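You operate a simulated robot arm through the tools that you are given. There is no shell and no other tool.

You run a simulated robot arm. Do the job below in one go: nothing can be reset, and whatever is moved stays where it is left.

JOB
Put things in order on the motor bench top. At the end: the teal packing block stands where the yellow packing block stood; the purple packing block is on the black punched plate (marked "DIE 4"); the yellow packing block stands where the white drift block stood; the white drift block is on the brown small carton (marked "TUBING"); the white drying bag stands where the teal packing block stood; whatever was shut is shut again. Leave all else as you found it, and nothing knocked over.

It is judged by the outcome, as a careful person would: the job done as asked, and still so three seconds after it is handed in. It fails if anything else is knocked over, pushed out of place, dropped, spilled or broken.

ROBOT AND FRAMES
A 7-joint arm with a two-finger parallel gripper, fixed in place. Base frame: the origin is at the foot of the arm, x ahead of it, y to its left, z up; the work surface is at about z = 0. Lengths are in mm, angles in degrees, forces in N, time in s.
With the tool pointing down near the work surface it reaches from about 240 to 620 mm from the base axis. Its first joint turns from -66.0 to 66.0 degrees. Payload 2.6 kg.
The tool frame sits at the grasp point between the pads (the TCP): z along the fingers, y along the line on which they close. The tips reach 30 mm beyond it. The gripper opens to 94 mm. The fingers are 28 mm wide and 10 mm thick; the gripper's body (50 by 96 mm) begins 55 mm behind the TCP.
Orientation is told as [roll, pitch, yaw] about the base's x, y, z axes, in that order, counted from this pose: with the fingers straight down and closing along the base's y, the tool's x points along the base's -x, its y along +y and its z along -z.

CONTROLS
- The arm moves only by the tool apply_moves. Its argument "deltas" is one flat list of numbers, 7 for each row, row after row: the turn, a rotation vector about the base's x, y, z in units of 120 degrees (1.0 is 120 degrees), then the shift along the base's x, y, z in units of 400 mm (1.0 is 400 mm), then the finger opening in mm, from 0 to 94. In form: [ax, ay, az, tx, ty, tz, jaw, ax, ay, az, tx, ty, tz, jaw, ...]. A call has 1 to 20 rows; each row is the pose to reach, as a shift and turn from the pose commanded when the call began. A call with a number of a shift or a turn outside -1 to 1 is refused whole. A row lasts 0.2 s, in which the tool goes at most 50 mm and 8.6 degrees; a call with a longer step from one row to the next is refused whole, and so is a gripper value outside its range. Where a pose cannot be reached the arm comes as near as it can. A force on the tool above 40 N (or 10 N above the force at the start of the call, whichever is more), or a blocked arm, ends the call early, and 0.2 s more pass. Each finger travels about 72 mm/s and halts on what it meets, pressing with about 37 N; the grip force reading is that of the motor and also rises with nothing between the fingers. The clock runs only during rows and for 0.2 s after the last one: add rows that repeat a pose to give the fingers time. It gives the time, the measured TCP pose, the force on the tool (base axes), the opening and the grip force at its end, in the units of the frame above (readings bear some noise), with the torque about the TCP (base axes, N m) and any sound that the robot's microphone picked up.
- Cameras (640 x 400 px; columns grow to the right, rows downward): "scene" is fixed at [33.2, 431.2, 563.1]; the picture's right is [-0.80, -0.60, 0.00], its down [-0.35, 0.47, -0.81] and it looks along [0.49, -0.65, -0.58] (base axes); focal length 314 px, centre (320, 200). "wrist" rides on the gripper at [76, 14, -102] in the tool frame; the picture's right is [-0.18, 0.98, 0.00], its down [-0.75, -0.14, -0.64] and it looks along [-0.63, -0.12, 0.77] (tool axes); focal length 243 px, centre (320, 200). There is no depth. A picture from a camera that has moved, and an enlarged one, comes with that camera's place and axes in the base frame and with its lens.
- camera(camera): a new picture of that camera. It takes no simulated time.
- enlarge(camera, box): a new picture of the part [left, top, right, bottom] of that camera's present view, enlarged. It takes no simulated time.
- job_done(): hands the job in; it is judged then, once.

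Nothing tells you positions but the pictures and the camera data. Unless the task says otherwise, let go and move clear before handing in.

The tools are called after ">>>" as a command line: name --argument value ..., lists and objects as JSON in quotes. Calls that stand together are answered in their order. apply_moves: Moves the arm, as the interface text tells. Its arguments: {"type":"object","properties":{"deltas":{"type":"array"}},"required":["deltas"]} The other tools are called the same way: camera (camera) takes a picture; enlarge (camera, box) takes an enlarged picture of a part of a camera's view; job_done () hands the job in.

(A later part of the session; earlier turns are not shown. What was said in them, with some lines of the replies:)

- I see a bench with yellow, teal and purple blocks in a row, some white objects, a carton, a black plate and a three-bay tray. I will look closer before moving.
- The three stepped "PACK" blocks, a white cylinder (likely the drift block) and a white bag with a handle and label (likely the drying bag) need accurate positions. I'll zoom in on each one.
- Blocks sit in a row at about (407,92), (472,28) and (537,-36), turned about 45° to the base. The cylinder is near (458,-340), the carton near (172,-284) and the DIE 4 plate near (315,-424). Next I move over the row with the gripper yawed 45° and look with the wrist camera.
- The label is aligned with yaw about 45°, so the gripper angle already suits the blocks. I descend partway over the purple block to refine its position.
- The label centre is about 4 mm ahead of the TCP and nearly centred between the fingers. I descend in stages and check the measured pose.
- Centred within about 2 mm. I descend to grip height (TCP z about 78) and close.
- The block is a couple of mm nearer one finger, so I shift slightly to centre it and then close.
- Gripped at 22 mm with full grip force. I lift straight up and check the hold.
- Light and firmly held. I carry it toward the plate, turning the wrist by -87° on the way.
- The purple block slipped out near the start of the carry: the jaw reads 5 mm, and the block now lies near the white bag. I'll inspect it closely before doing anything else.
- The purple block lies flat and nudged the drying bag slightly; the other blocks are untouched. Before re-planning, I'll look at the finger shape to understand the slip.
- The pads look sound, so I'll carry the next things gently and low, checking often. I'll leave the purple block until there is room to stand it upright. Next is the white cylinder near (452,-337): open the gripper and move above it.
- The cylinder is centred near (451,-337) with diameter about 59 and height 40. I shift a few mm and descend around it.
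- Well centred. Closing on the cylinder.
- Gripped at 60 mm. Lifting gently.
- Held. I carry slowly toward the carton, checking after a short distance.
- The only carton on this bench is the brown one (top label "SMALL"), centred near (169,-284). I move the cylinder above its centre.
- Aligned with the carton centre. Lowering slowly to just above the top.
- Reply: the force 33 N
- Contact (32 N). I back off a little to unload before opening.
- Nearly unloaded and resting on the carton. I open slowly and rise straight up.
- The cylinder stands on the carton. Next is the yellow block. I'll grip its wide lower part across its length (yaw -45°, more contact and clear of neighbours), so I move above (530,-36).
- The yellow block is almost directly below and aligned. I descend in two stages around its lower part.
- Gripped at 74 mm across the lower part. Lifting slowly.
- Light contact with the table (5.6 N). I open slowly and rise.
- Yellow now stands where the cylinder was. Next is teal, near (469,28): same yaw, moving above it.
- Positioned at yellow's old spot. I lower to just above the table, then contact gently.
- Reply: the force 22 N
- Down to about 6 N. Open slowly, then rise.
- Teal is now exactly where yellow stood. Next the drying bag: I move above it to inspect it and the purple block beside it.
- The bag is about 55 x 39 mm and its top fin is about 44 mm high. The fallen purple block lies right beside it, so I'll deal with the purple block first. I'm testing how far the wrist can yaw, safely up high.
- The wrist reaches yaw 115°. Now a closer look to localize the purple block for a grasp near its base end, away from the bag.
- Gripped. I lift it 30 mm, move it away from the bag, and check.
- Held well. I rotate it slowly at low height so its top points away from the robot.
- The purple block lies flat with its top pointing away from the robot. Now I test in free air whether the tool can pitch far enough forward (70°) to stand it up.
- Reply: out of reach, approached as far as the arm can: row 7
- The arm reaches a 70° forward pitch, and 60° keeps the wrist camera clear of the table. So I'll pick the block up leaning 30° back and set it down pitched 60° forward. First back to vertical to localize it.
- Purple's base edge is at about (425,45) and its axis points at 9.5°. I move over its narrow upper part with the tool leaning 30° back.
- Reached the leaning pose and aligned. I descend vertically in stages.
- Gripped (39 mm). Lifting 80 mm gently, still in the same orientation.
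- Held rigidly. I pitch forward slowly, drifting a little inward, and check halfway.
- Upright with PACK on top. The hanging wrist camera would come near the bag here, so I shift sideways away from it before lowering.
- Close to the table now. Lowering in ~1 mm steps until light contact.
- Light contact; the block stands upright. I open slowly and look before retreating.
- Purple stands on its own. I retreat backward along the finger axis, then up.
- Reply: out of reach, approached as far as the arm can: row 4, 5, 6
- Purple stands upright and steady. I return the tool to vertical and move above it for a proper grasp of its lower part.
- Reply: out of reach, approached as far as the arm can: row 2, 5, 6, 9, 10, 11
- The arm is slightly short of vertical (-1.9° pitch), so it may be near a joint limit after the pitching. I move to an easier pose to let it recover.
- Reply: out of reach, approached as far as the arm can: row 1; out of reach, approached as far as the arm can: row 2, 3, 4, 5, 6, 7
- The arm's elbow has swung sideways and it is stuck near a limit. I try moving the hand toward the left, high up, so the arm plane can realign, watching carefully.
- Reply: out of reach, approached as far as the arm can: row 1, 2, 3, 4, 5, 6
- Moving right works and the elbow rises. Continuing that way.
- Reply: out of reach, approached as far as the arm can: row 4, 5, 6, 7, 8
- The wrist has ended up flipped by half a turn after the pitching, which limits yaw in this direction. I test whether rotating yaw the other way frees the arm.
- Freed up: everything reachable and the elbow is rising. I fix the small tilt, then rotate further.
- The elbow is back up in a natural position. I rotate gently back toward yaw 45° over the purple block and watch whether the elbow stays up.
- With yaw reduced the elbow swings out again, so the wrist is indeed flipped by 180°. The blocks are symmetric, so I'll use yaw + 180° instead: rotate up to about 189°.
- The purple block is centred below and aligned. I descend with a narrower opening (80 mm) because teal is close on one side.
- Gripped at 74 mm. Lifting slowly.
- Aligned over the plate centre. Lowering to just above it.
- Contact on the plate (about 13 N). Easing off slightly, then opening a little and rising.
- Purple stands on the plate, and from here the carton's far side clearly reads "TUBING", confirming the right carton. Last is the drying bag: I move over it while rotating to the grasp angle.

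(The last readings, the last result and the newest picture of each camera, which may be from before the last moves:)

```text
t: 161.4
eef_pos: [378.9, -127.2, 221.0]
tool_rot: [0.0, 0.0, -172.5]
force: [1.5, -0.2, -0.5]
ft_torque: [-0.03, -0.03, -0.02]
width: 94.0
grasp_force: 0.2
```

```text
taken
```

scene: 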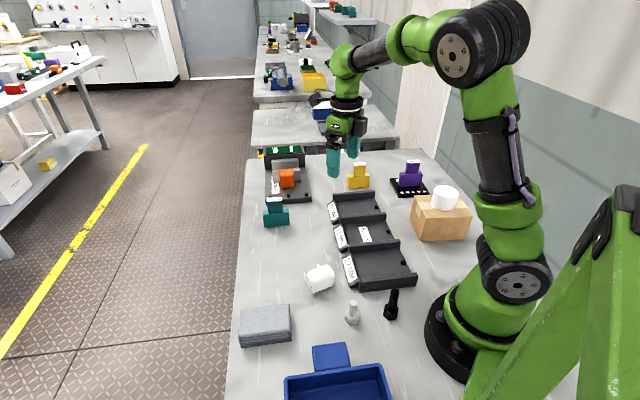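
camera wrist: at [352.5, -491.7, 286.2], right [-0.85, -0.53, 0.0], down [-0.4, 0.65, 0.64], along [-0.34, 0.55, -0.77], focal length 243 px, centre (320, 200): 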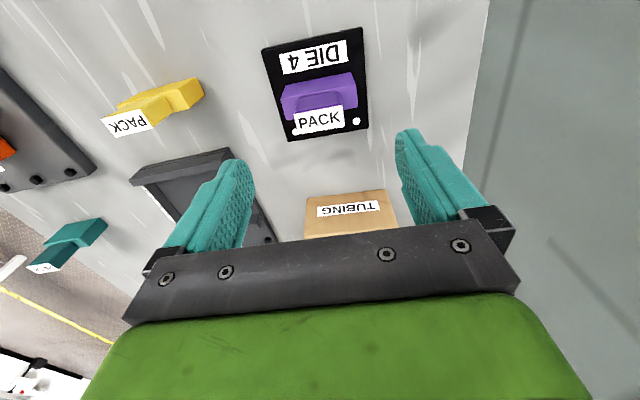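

>>> apply_moves --deltas '[0, 0, 0.04, -0.015, 0.04, 0, 94, 0, 0, 0.085, -0.03, 0.08, 0, 94, 0, 0, 0.13, -0.05, 0.13, 0, 94, 0, 0, 0.175, -0.07, 0.18, 0, 94, 0, 0, 0.22, -0.09, 0.23, 0, 94, 0, 0, 0.265, -0.11, 0.28, 0, 94, 0, 0, 0.31, -0.13, 0.33, 0, 94, 0, 0, 0.355, -0.15, 0.38, -0.01, 94, 0, 0, 0.4, -0.165, 0.42, -0.02, 94, 0, 0, 0.44, -0.177, 0.455, -0.04, 94, 0, 0, 0.459, -0.1825, 0.4725, -0.05, 94, 0, 0, 0.459, -0.1825, 0.4725, -0.05, 94]'

>>> camera --camera "scene"

>>> camera --camera "wrist"

```text
t: 164.0
eef_pos: [305.0, 60.7, 205.7]
tool_rot: [-0.1, 0.0, -117.6]
force: [-0.7, 0.1, 0.8]
ft_torque: [0.01, -0.02, -0.01]
width: 94.1
grasp_force: 0.2
```

```text
taken
```

scene: 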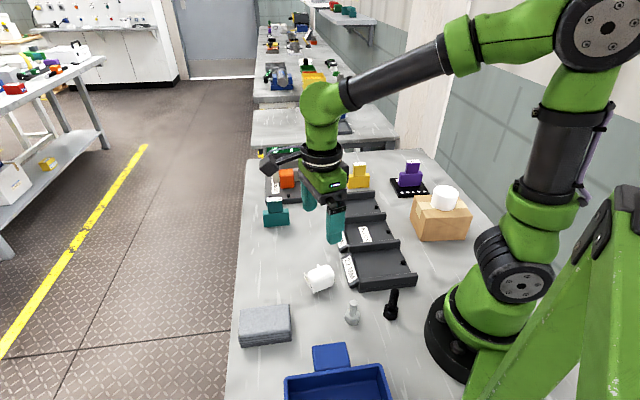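

```text
taken
camera wrist: at [353.0, 121.8, 308.4], right [0.79, -0.62, 0.0], down [-0.47, -0.6, 0.64], along [-0.4, -0.51, -0.77], focal length 243 px, centre (320, 200)
```

wrist: 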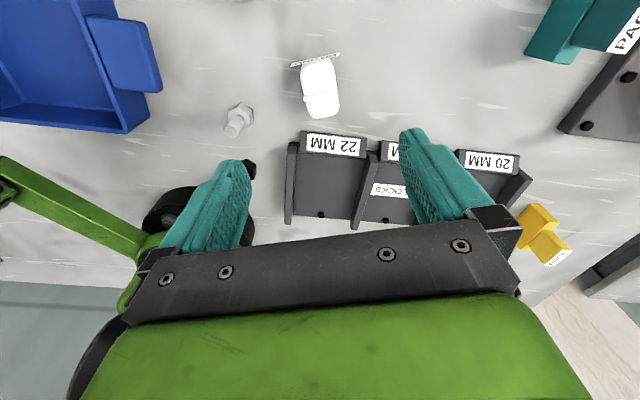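

>>> enlarge --camera "wrist" --box '[270, 35, 370, 135]'

```text
4.00 times, centred on (320, 85) of wrist
camera zoom: at [353.0, 121.8, 308.4], right [0.79, -0.62, 0.0], down [-0.47, -0.6, 0.64], along [-0.4, -0.51, -0.77], focal length 970 px, centre (320, 660)
```

zoom: 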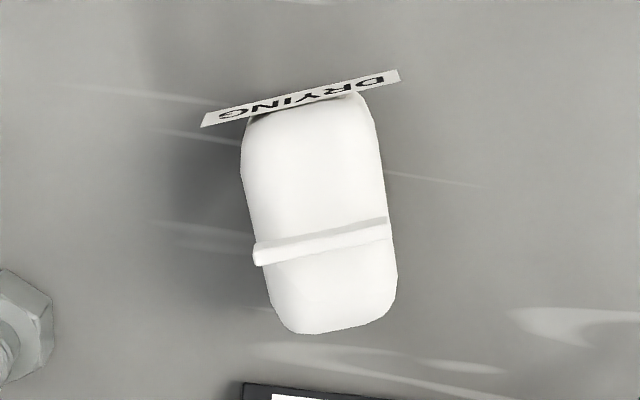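

Bag centred and aligned. I descend around it in stages.

>>> apply_moves --deltas '[0, 0, 0, -0.002, -0.003, -0.06, 94, 0, 0, 0, -0.002, -0.003, -0.15, 94, 0, 0, 0, -0.002, -0.003, -0.24, 94, 0, 0, 0, -0.002, -0.003, -0.3, 94, 0, 0, 0, -0.002, -0.003, -0.3, 94]'

>>> camera --camera "wrist"

```text
t: 165.2
eef_pos: [307.4, 57.9, 84.0]
tool_rot: [0.0, 0.0, -117.6]
force: [0.3, 0.3, 0.2]
ft_torque: [0.01, 0.02, 0.0]
width: 94.0
grasp_force: 0.1
```

```text
taken
camera wrist: at [354.1, 118.4, 187.8], right [0.79, -0.62, 0.0], down [-0.47, -0.6, 0.64], along [-0.4, -0.5, -0.77], focal length 243 px, centre (320, 200)
```

wrist: 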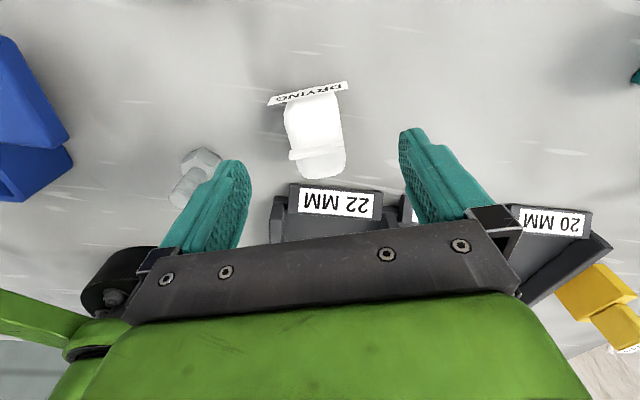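

>>> apply_moves --deltas '[0, 0, 0, -0.007, 0.002, -0.02, 94, 0, 0, 0, -0.007, 0.002, -0.06, 94, 0, 0, 0, -0.007, 0.002, -0.095, 94, 0, 0, 0, -0.007, 0.002, -0.1125, 94, 0, 0, 0, -0.007, 0.002, -0.1125, 94]'

>>> camera --camera "wrist"

>>> enlarge --camera "scene" --box '[260, 210, 380, 330]'

```text
t: 166.4
eef_pos: [302.3, 59.7, 37.8]
tool_rot: [0.0, 0.0, -117.7]
force: [-0.1, 0.3, -0.4]
ft_torque: [0.0, 0.0, -0.01]
width: 94.2
grasp_force: 0.0
```

```text
taken
camera wrist: at [349.9, 121.3, 140.3], right [0.79, -0.62, 0.0], down [-0.47, -0.6, 0.64], along [-0.4, -0.5, -0.77], focal length 243 px, centre (320, 200)
```

wrist: 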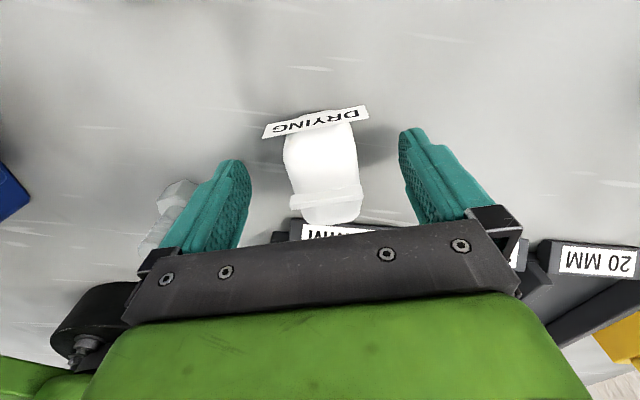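

```text
3.33 times, centred on (320, 270) of scene
camera zoom: at [33.2, 431.2, 563.1], right [-0.8, -0.6, 0.0], down [-0.35, 0.47, -0.81], along [0.49, -0.65, -0.58], focal length 1046 px, centre (320, -33)
```

zoom: 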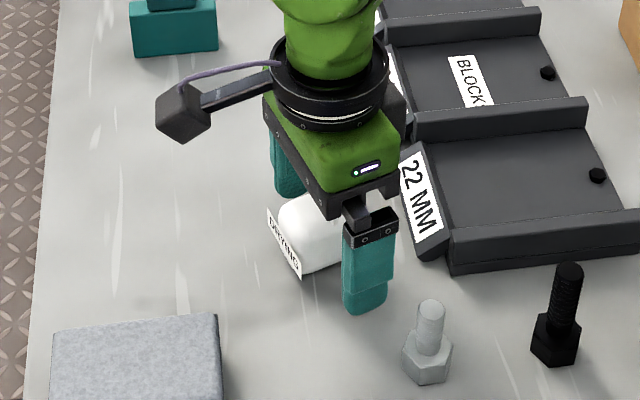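

>>> apply_moves --deltas '[0, 0, 0, 0.006, -0.0045, -0.003, 94, 0, 0, 0, 0.006, -0.0045, -0.003, 80, 0, 0, 0, 0.006, -0.0045, -0.003, 64, 0, 0, 0, 0.006, -0.0045, -0.003, 52, 0, 0, 0, 0.006, -0.0045, -0.003, 52]'

>>> camera --camera "wrist"

```text
t: 167.6
eef_pos: [305.1, 57.7, 36.5]
tool_rot: [0.0, -0.1, -117.6]
force: [-0.2, 0.1, -0.2]
ft_torque: [0.02, 0.0, 0.0]
width: 52.0
grasp_force: 0.1
```

```text
taken
camera wrist: at [352.2, 119.2, 139.2], right [0.79, -0.62, 0.0], down [-0.47, -0.6, 0.64], along [-0.4, -0.5, -0.77], focal length 243 px, centre (320, 200)
```

wrist: 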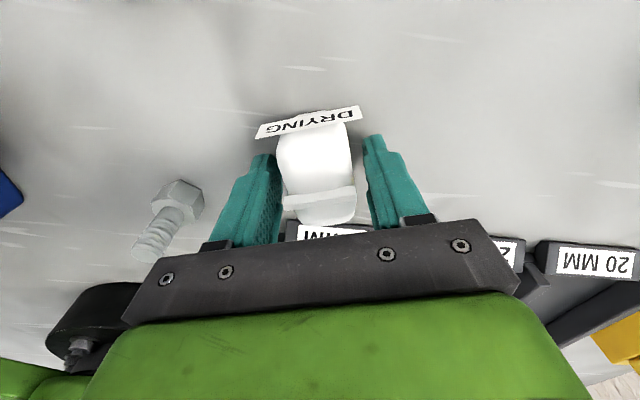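

>>> apply_moves --deltas '[0, 0, 0, -0.002, 0.0015, 0, 48, 0, 0, 0, -0.002, 0.0015, 0, 42, 0, 0, 0, -0.002, 0.0015, 0, 36, 0, 0, 0, -0.002, 0.0015, 0, 28, 0, 0, 0, -0.002, 0.0015, 0, 24, 0, 0, 0, -0.002, 0.0015, 0, 24]'

>>> camera --camera "wrist"

>>> enlarge --camera "scene" --box '[260, 210, 380, 330]'

```text
t: 169.0
eef_pos: [304.3, 58.7, 36.6]
tool_rot: [0.0, 0.0, -117.6]
force: [-0.2, -0.8, 1.5]
ft_torque: [0.0, -0.01, 0.01]
width: 39.5
grasp_force: 37.2
```

```text
taken
camera wrist: at [351.4, 119.4, 139.1], right [0.79, -0.62, 0.0], down [-0.47, -0.6, 0.64], along [-0.4, -0.5, -0.77], focal length 243 px, centre (320, 200)
```

wrist: 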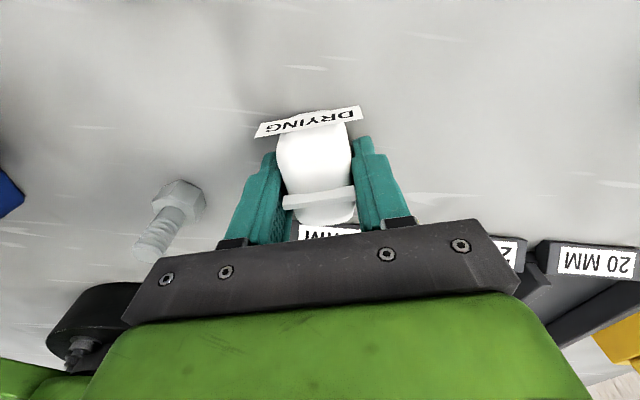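

```text
3.33 times, centred on (320, 270) of scene
camera zoom: at [33.2, 431.2, 563.1], right [-0.8, -0.6, 0.0], down [-0.35, 0.47, -0.81], along [0.49, -0.65, -0.58], focal length 1046 px, centre (320, -33)
```

zoom: 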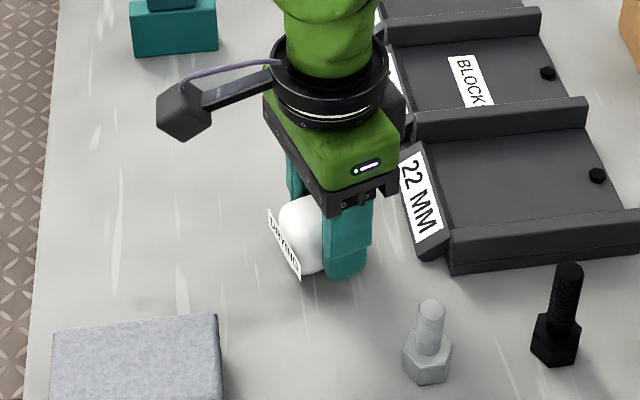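

Gripped at 39.5 mm. Lift a little and check, then carry low over the clear table to teal's old place, turning it back about 10° to its original facing.

>>> apply_moves --deltas '[0, 0, 0, 0, 0, 0.008, 24, 0, 0, 0, 0, 0, 0.025, 24, 0, 0, 0, 0, 0, 0.05, 24, 0, 0, 0, 0, 0, 0.075, 24, 0, 0, 0, 0, 0, 0.09, 24, 0, 0, 0, 0, 0, 0.1, 24, 0, 0, 0, 0, 0, 0.1, 24]'

>>> camera --camera "wrist"

```text
t: 170.6
eef_pos: [304.8, 57.6, 76.8]
tool_rot: [-0.1, 0.1, -117.6]
force: [0.0, -0.6, -1.3]
ft_torque: [0.03, 0.02, -0.01]
width: 39.7
grasp_force: 37.0
```

```text
taken
camera wrist: at [351.9, 118.8, 180.3], right [0.79, -0.62, 0.0], down [-0.47, -0.6, 0.64], along [-0.4, -0.5, -0.77], focal length 243 px, centre (320, 200)
```

wrist: 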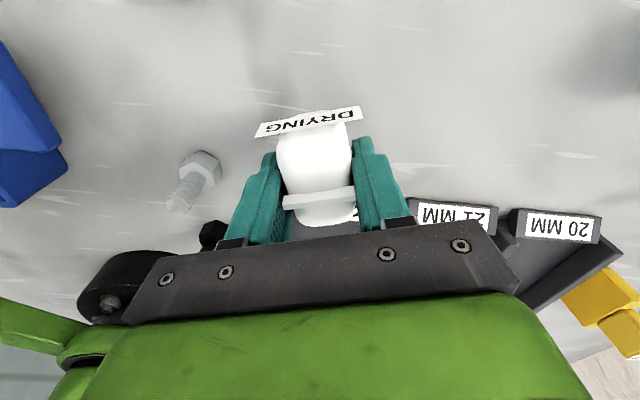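

>>> apply_moves --deltas '[0, 0, -0.002, 0.01, -0.002, 0, 24, 0, 0, -0.007, 0.03, -0.006, 0, 24, 0, 0, -0.014, 0.065, -0.012, 0, 24, 0, 0, -0.022, 0.105, -0.02, 0, 24, 0, 0, -0.031, 0.15, -0.028, 0, 24, 0, 0, -0.04, 0.195, -0.037, 0, 24, 0, 0, -0.049, 0.24, -0.046, 0, 24, 0, 0, -0.058, 0.285, -0.054, 0, 24, 0, 0, -0.066, 0.325, -0.062, 0, 24, 0, 0, -0.073, 0.36, -0.069, 0, 24, 0, 0, -0.079, 0.39, -0.074, 0, 24, 0, 0, -0.083, 0.4075, -0.0775, 0, 24, 0, 0, -0.083, 0.4075, -0.0775, 0, 24]'

>>> camera --camera "wrist"

>>> camera --camera "scene"

```text
t: 173.4
eef_pos: [468.4, 27.6, 76.8]
tool_rot: [0.0, -0.1, -127.7]
force: [-0.5, -0.3, -0.2]
ft_torque: [0.0, 0.01, 0.03]
width: 39.7
grasp_force: 37.5
```

```text
taken
camera wrist: at [525.3, 79.2, 179.4], right [0.67, -0.74, 0.0], down [-0.57, -0.51, 0.64], along [-0.48, -0.43, -0.77], focal length 243 px, centre (320, 200)
```

wrist: 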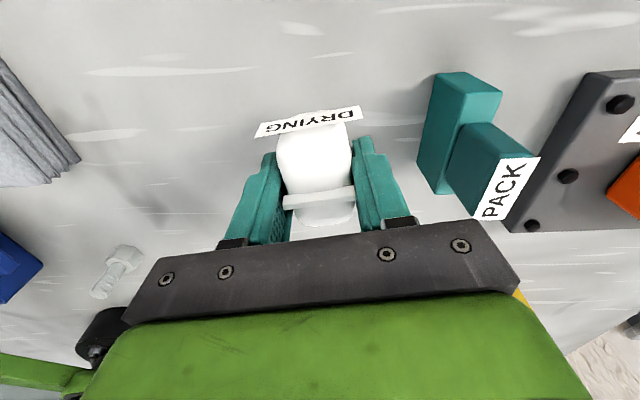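

```text
taken
```

scene: 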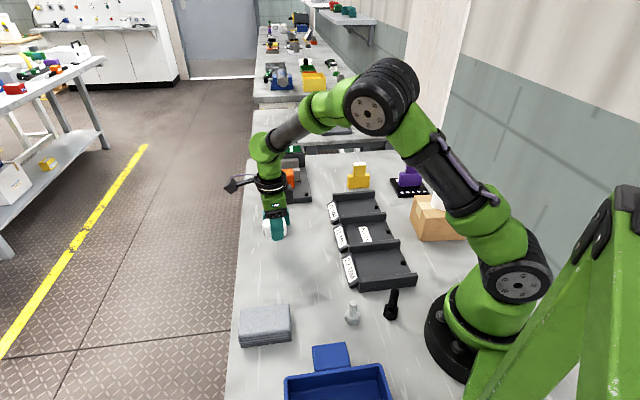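

>>> apply_moves --deltas '[0, 0, 0, 0.001, 0, -0.015, 24, 0, 0, 0, 0.001, 0, -0.04, 24, 0, 0, 0, 0.001, 0, -0.065, 24, 0, 0, 0, 0.001, 0, -0.08, 24, 0, 0, 0, 0.001, 0, -0.088, 24, 0, 0, 0, 0.001, 0, -0.088, 24]'

```text
t: 174.8
eef_pos: [468.4, 26.6, 41.1]
tool_rot: [0.0, 0.1, -127.5]
force: [0.5, -0.8, -0.3]
ft_torque: [0.0, 0.01, 0.02]
width: 39.4
grasp_force: 37.0
```

>>> apply_moves --deltas '[0, 0, 0, 0, 0, -0.004, 24, 0, 0, 0, 0, 0, -0.008, 24, 0, 0, 0, 0, 0, -0.01, 24, 0, 0, 0, 0, 0, -0.01, 24]'

>>> enlarge --camera "scene" --box '[240, 180, 320, 260]'

```text
t: 175.8
eef_pos: [467.6, 26.7, 36.4]
tool_rot: [0.0, 0.0, -127.4]
force: [0.2, -0.4, -0.4]
ft_torque: [0.02, 0.0, 0.0]
width: 39.6
grasp_force: 36.9
```

```text
5.00 times, centred on (280, 220) of scene
camera zoom: at [33.2, 431.2, 563.1], right [-0.8, -0.6, 0.0], down [-0.35, 0.47, -0.81], along [0.49, -0.65, -0.58], focal length 1569 px, centre (520, 100)
```

zoom: 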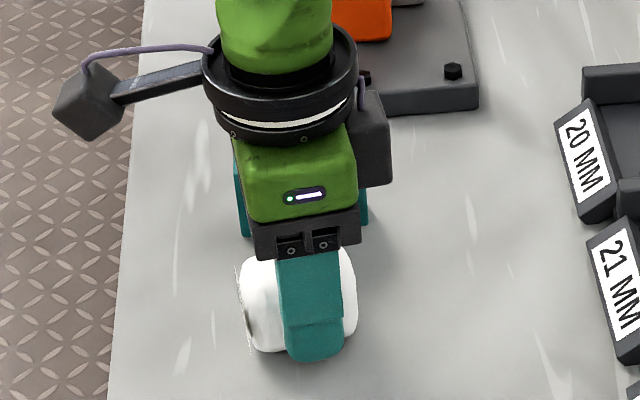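

>>> apply_moves --deltas '[0, 0, 0, 0, 0, -0.002, 24, 0, 0, 0, 0, 0, -0.0035, 24, 0, 0, 0, 0, 0, -0.0035, 24]'

```text
t: 176.6
eef_pos: [467.7, 26.1, 36.3]
tool_rot: [0.0, -0.1, -127.5]
force: [-0.1, 0.7, -0.4]
ft_torque: [0.01, -0.01, 0.02]
width: 39.3
grasp_force: 37.2
```

>>> apply_moves --deltas '[0, 0, 0, 0, 0, -0.002, 24, 0, 0, 0, 0, 0, -0.0035, 24, 0, 0, 0, 0, 0, -0.0035, 24]'

```text
t: 177.4
eef_pos: [469.2, 25.8, 36.3]
tool_rot: [0.2, 0.1, -127.6]
force: [0.6, 0.6, 11.0]
ft_torque: [-0.03, 0.13, 0.01]
width: 39.4
grasp_force: 37.2
```

Contact (11 N). Ease off slightly, open moderately and rise straight up.

>>> apply_moves --deltas '[0, 0, 0, 0, 0, 0.0015, 24, 0, 0, 0, 0, 0, 0.0025, 24, 0, 0, 0, 0, 0, 0.0025, 24]'

>>> apply_moves --deltas '[0, 0, 0, 0, 0, 0, 41, 0, 0, 0, 0, 0, 0, 44, 0, 0, 0, 0, 0, 0, 50, 0, 0, 0, 0, 0, 0, 60, 0, 0, 0, 0, 0, 0, 66, 0, 0, 0, 0, 0, 0, 66, 0, 0, 0, 0, 0, 0.03, 66, 0, 0, 0, 0, 0, 0.09, 66, 0, 0, 0, 0, 0, 0.18, 66, 0, 0, 0, 0, 0, 0.28, 66, 0, 0, 0, 0, 0, 0.36, 66, 0, 0, 0, 0, 0, 0.36, 66]'

>>> camera --camera "wrist"

>>> enlarge --camera "scene" --box '[240, 180, 320, 260]'

```text
t: 178.2
eef_pos: [467.5, 26.7, 35.1]
tool_rot: [0.0, 0.0, -127.6]
force: [1.3, 1.2, 5.3]
ft_torque: [0.11, -0.07, 0.03]
width: 39.5
grasp_force: 37.6
```

```text
t: 180.8
eef_pos: [466.4, 28.5, 180.6]
tool_rot: [0.0, 0.0, -127.4]
force: [-0.8, 0.0, 0.6]
ft_torque: [0.02, -0.02, 0.03]
width: 65.8
grasp_force: 0.1
```

```text
taken
camera wrist: at [523.2, 79.1, 283.5], right [0.67, -0.74, 0.0], down [-0.57, -0.51, 0.64], along [-0.48, -0.43, -0.77], focal length 243 px, centre (320, 200)
```

wrist: 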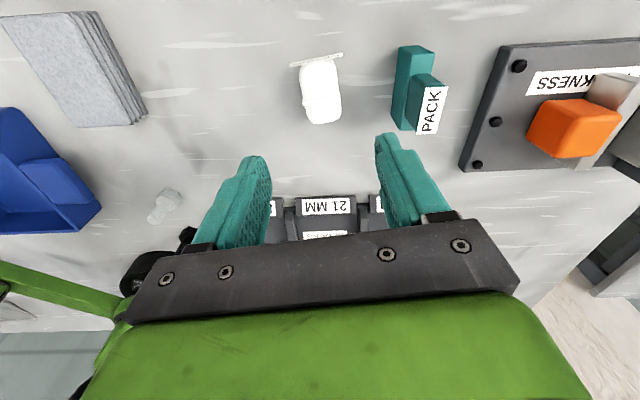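

```text
5.00 times, centred on (280, 220) of scene
camera zoom: at [33.2, 431.2, 563.1], right [-0.8, -0.6, 0.0], down [-0.35, 0.47, -0.81], along [0.49, -0.65, -0.58], focal length 1569 px, centre (520, 100)
```

zoom: 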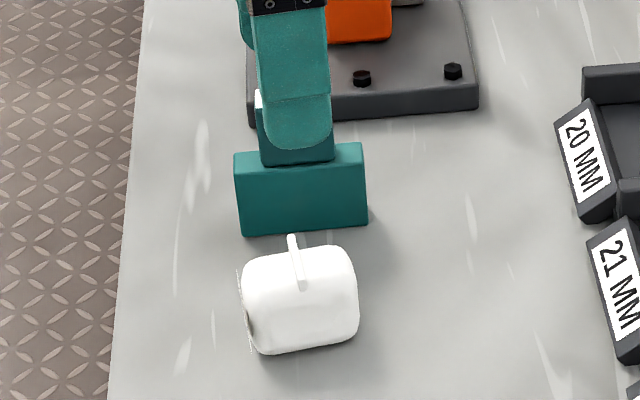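

The bag stands where teal stood. I raise the arm clear and inspect the whole bench.

>>> apply_moves --deltas '[0, 0, -0.03, -0.02, -0.01, 0.04, 80, 0, 0, -0.07, -0.05, -0.03, 0.1, 94, 0, 0, -0.11, -0.09, -0.05, 0.17, 94, 0, 0, -0.15, -0.13, -0.07, 0.24, 94, 0, 0, -0.19, -0.17, -0.1, 0.3, 94, 0, 0, -0.23, -0.21, -0.13, 0.34, 94, 0, 0, -0.27, -0.24, -0.16, 0.36, 94, 0, 0, -0.31, -0.26, -0.18, 0.36, 94, 0, 0, -0.35, -0.26, -0.18, 0.36, 94, 0, 0, -0.35, -0.26, -0.18, 0.36, 94]'

>>> camera --camera "scene"

>>> camera --camera "wrist"

```text
t: 183.0
eef_pos: [366.1, -45.0, 323.7]
tool_rot: [0.0, 0.0, -169.6]
force: [1.7, 0.2, -0.6]
ft_torque: [-0.01, -0.03, -0.02]
width: 93.9
grasp_force: 0.1
```

```text
taken
```

scene: 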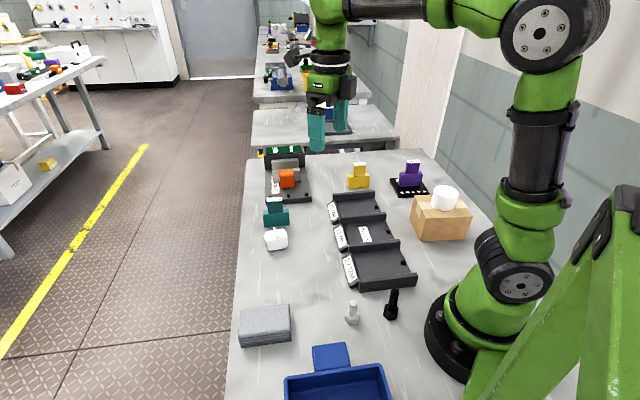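

```text
taken
camera wrist: at [442.0, -45.0, 427.8], right [0.0, -1.0, 0.0], down [-0.77, 0.0, 0.64], along [-0.64, 0.0, -0.77], focal length 243 px, centre (320, 200)
```

wrist: 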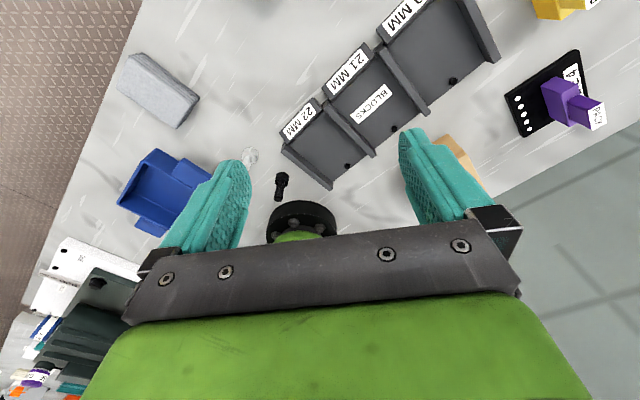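

>>> enlarge --camera "scene" --box '[230, 140, 390, 240]'

>>> enlarge --camera "scene" --box '[320, 150, 480, 250]'

>>> enlarge --camera "scene" --box '[230, 280, 422, 400]'

>>> enlarge --camera "scene" --box '[230, 220, 390, 320]'

>>> enlarge --camera "scene" --box '[340, 140, 440, 200]'

```text
4.00 times, centred on (310, 190) of scene
camera zoom: at [33.2, 431.2, 563.1], right [-0.8, -0.6, 0.0], down [-0.35, 0.47, -0.81], along [0.49, -0.65, -0.58], focal length 1255 px, centre (360, 240)
```

zoom: 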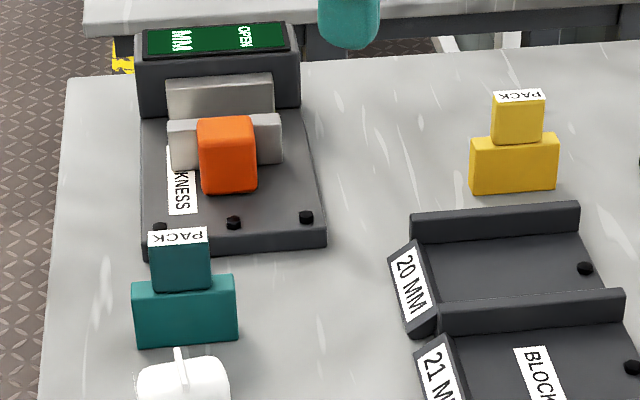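

```text
4.00 times, centred on (400, 200) of scene
camera zoom: at [33.2, 431.2, 563.1], right [-0.8, -0.6, 0.0], down [-0.35, 0.47, -0.81], along [0.49, -0.65, -0.58], focal length 1255 px, centre (0, 200)
```

zoom: 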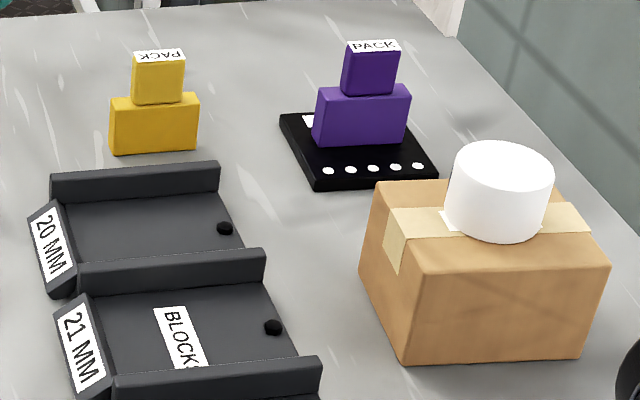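

```text
3.33 times, centred on (326, 340) of scene
camera zoom: at [33.2, 431.2, 563.1], right [-0.8, -0.6, 0.0], down [-0.35, 0.47, -0.81], along [0.49, -0.65, -0.58], focal length 1046 px, centre (300, -267)
```

zoom: 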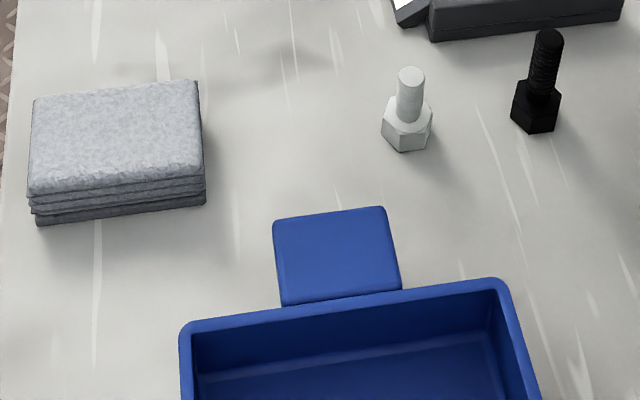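

```text
4.00 times, centred on (310, 270) of scene
camera zoom: at [33.2, 431.2, 563.1], right [-0.8, -0.6, 0.0], down [-0.35, 0.47, -0.81], along [0.49, -0.65, -0.58], focal length 1255 px, centre (360, -80)
```

zoom: 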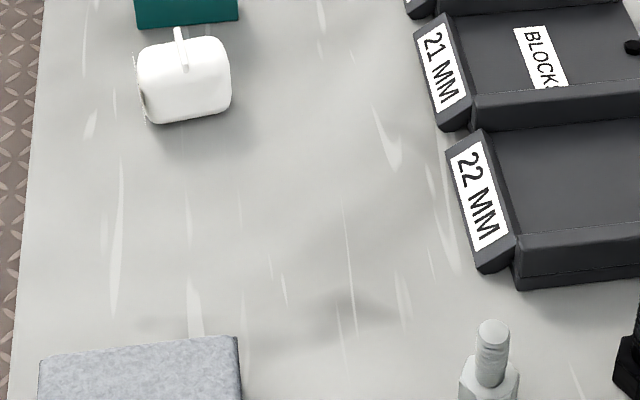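

```text
6.40 times, centred on (390, 170) of scene
camera zoom: at [33.2, 431.2, 563.1], right [-0.8, -0.6, 0.0], down [-0.35, 0.47, -0.81], along [0.49, -0.65, -0.58], focal length 2009 px, centre (-128, 392)
```

zoom: 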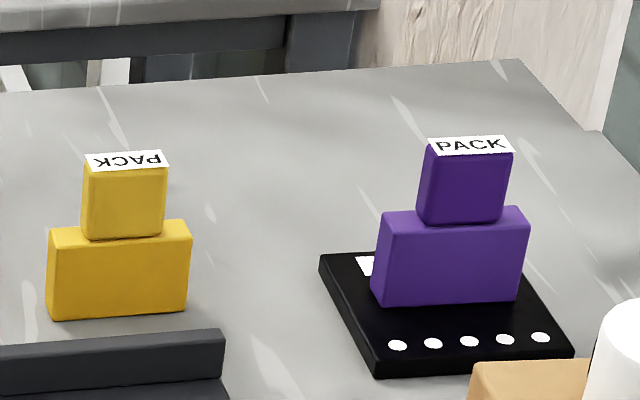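

Everything is in place. Teal is on yellow's old spot, yellow on the cylinder's old spot, purple upright on the DIE 4 plate, the white cylinder on the TUBING carton, and the bag on teal's old spot. The rest of the bench is unchanged, nothing had to be opened, and the arm is clear, so I hand in.

>>> job_done

```text
The job is handed in.
```

I've handed in the job with every item in its requested place and standing upright, though the purple block was dropped along the way. The result of the judging hasn't come back.

| Item | Where it is now |
|---|---|
| Teal packing block | Where the yellow packing block stood |
| Purple packing block | On the black plate marked "DIE 4" |
| Yellow packing block | Where the white drift block stood |
| White drift block | On the brown small carton |
| White drying bag | Where the teal packing block stood |

- **Dropped block:** the purple block slipped out of the gripper on the first carry. It fell beside the drying bag and nudged it slightly. I stood the purple block upright again before moving it to the plate, and turned the bag back to about its original angle when I placed it.
- **Which items:** I took the white cylinder to be the drift block, since it was the only white block on the bench. The carton's top says "SMALL", but its far side says "TUBING".
- **Rest of the bench:** in the final pictures the gauge, trays, bolts, felt pads and blue bin look the same as at the start. Nothing that was shut had to be opened.
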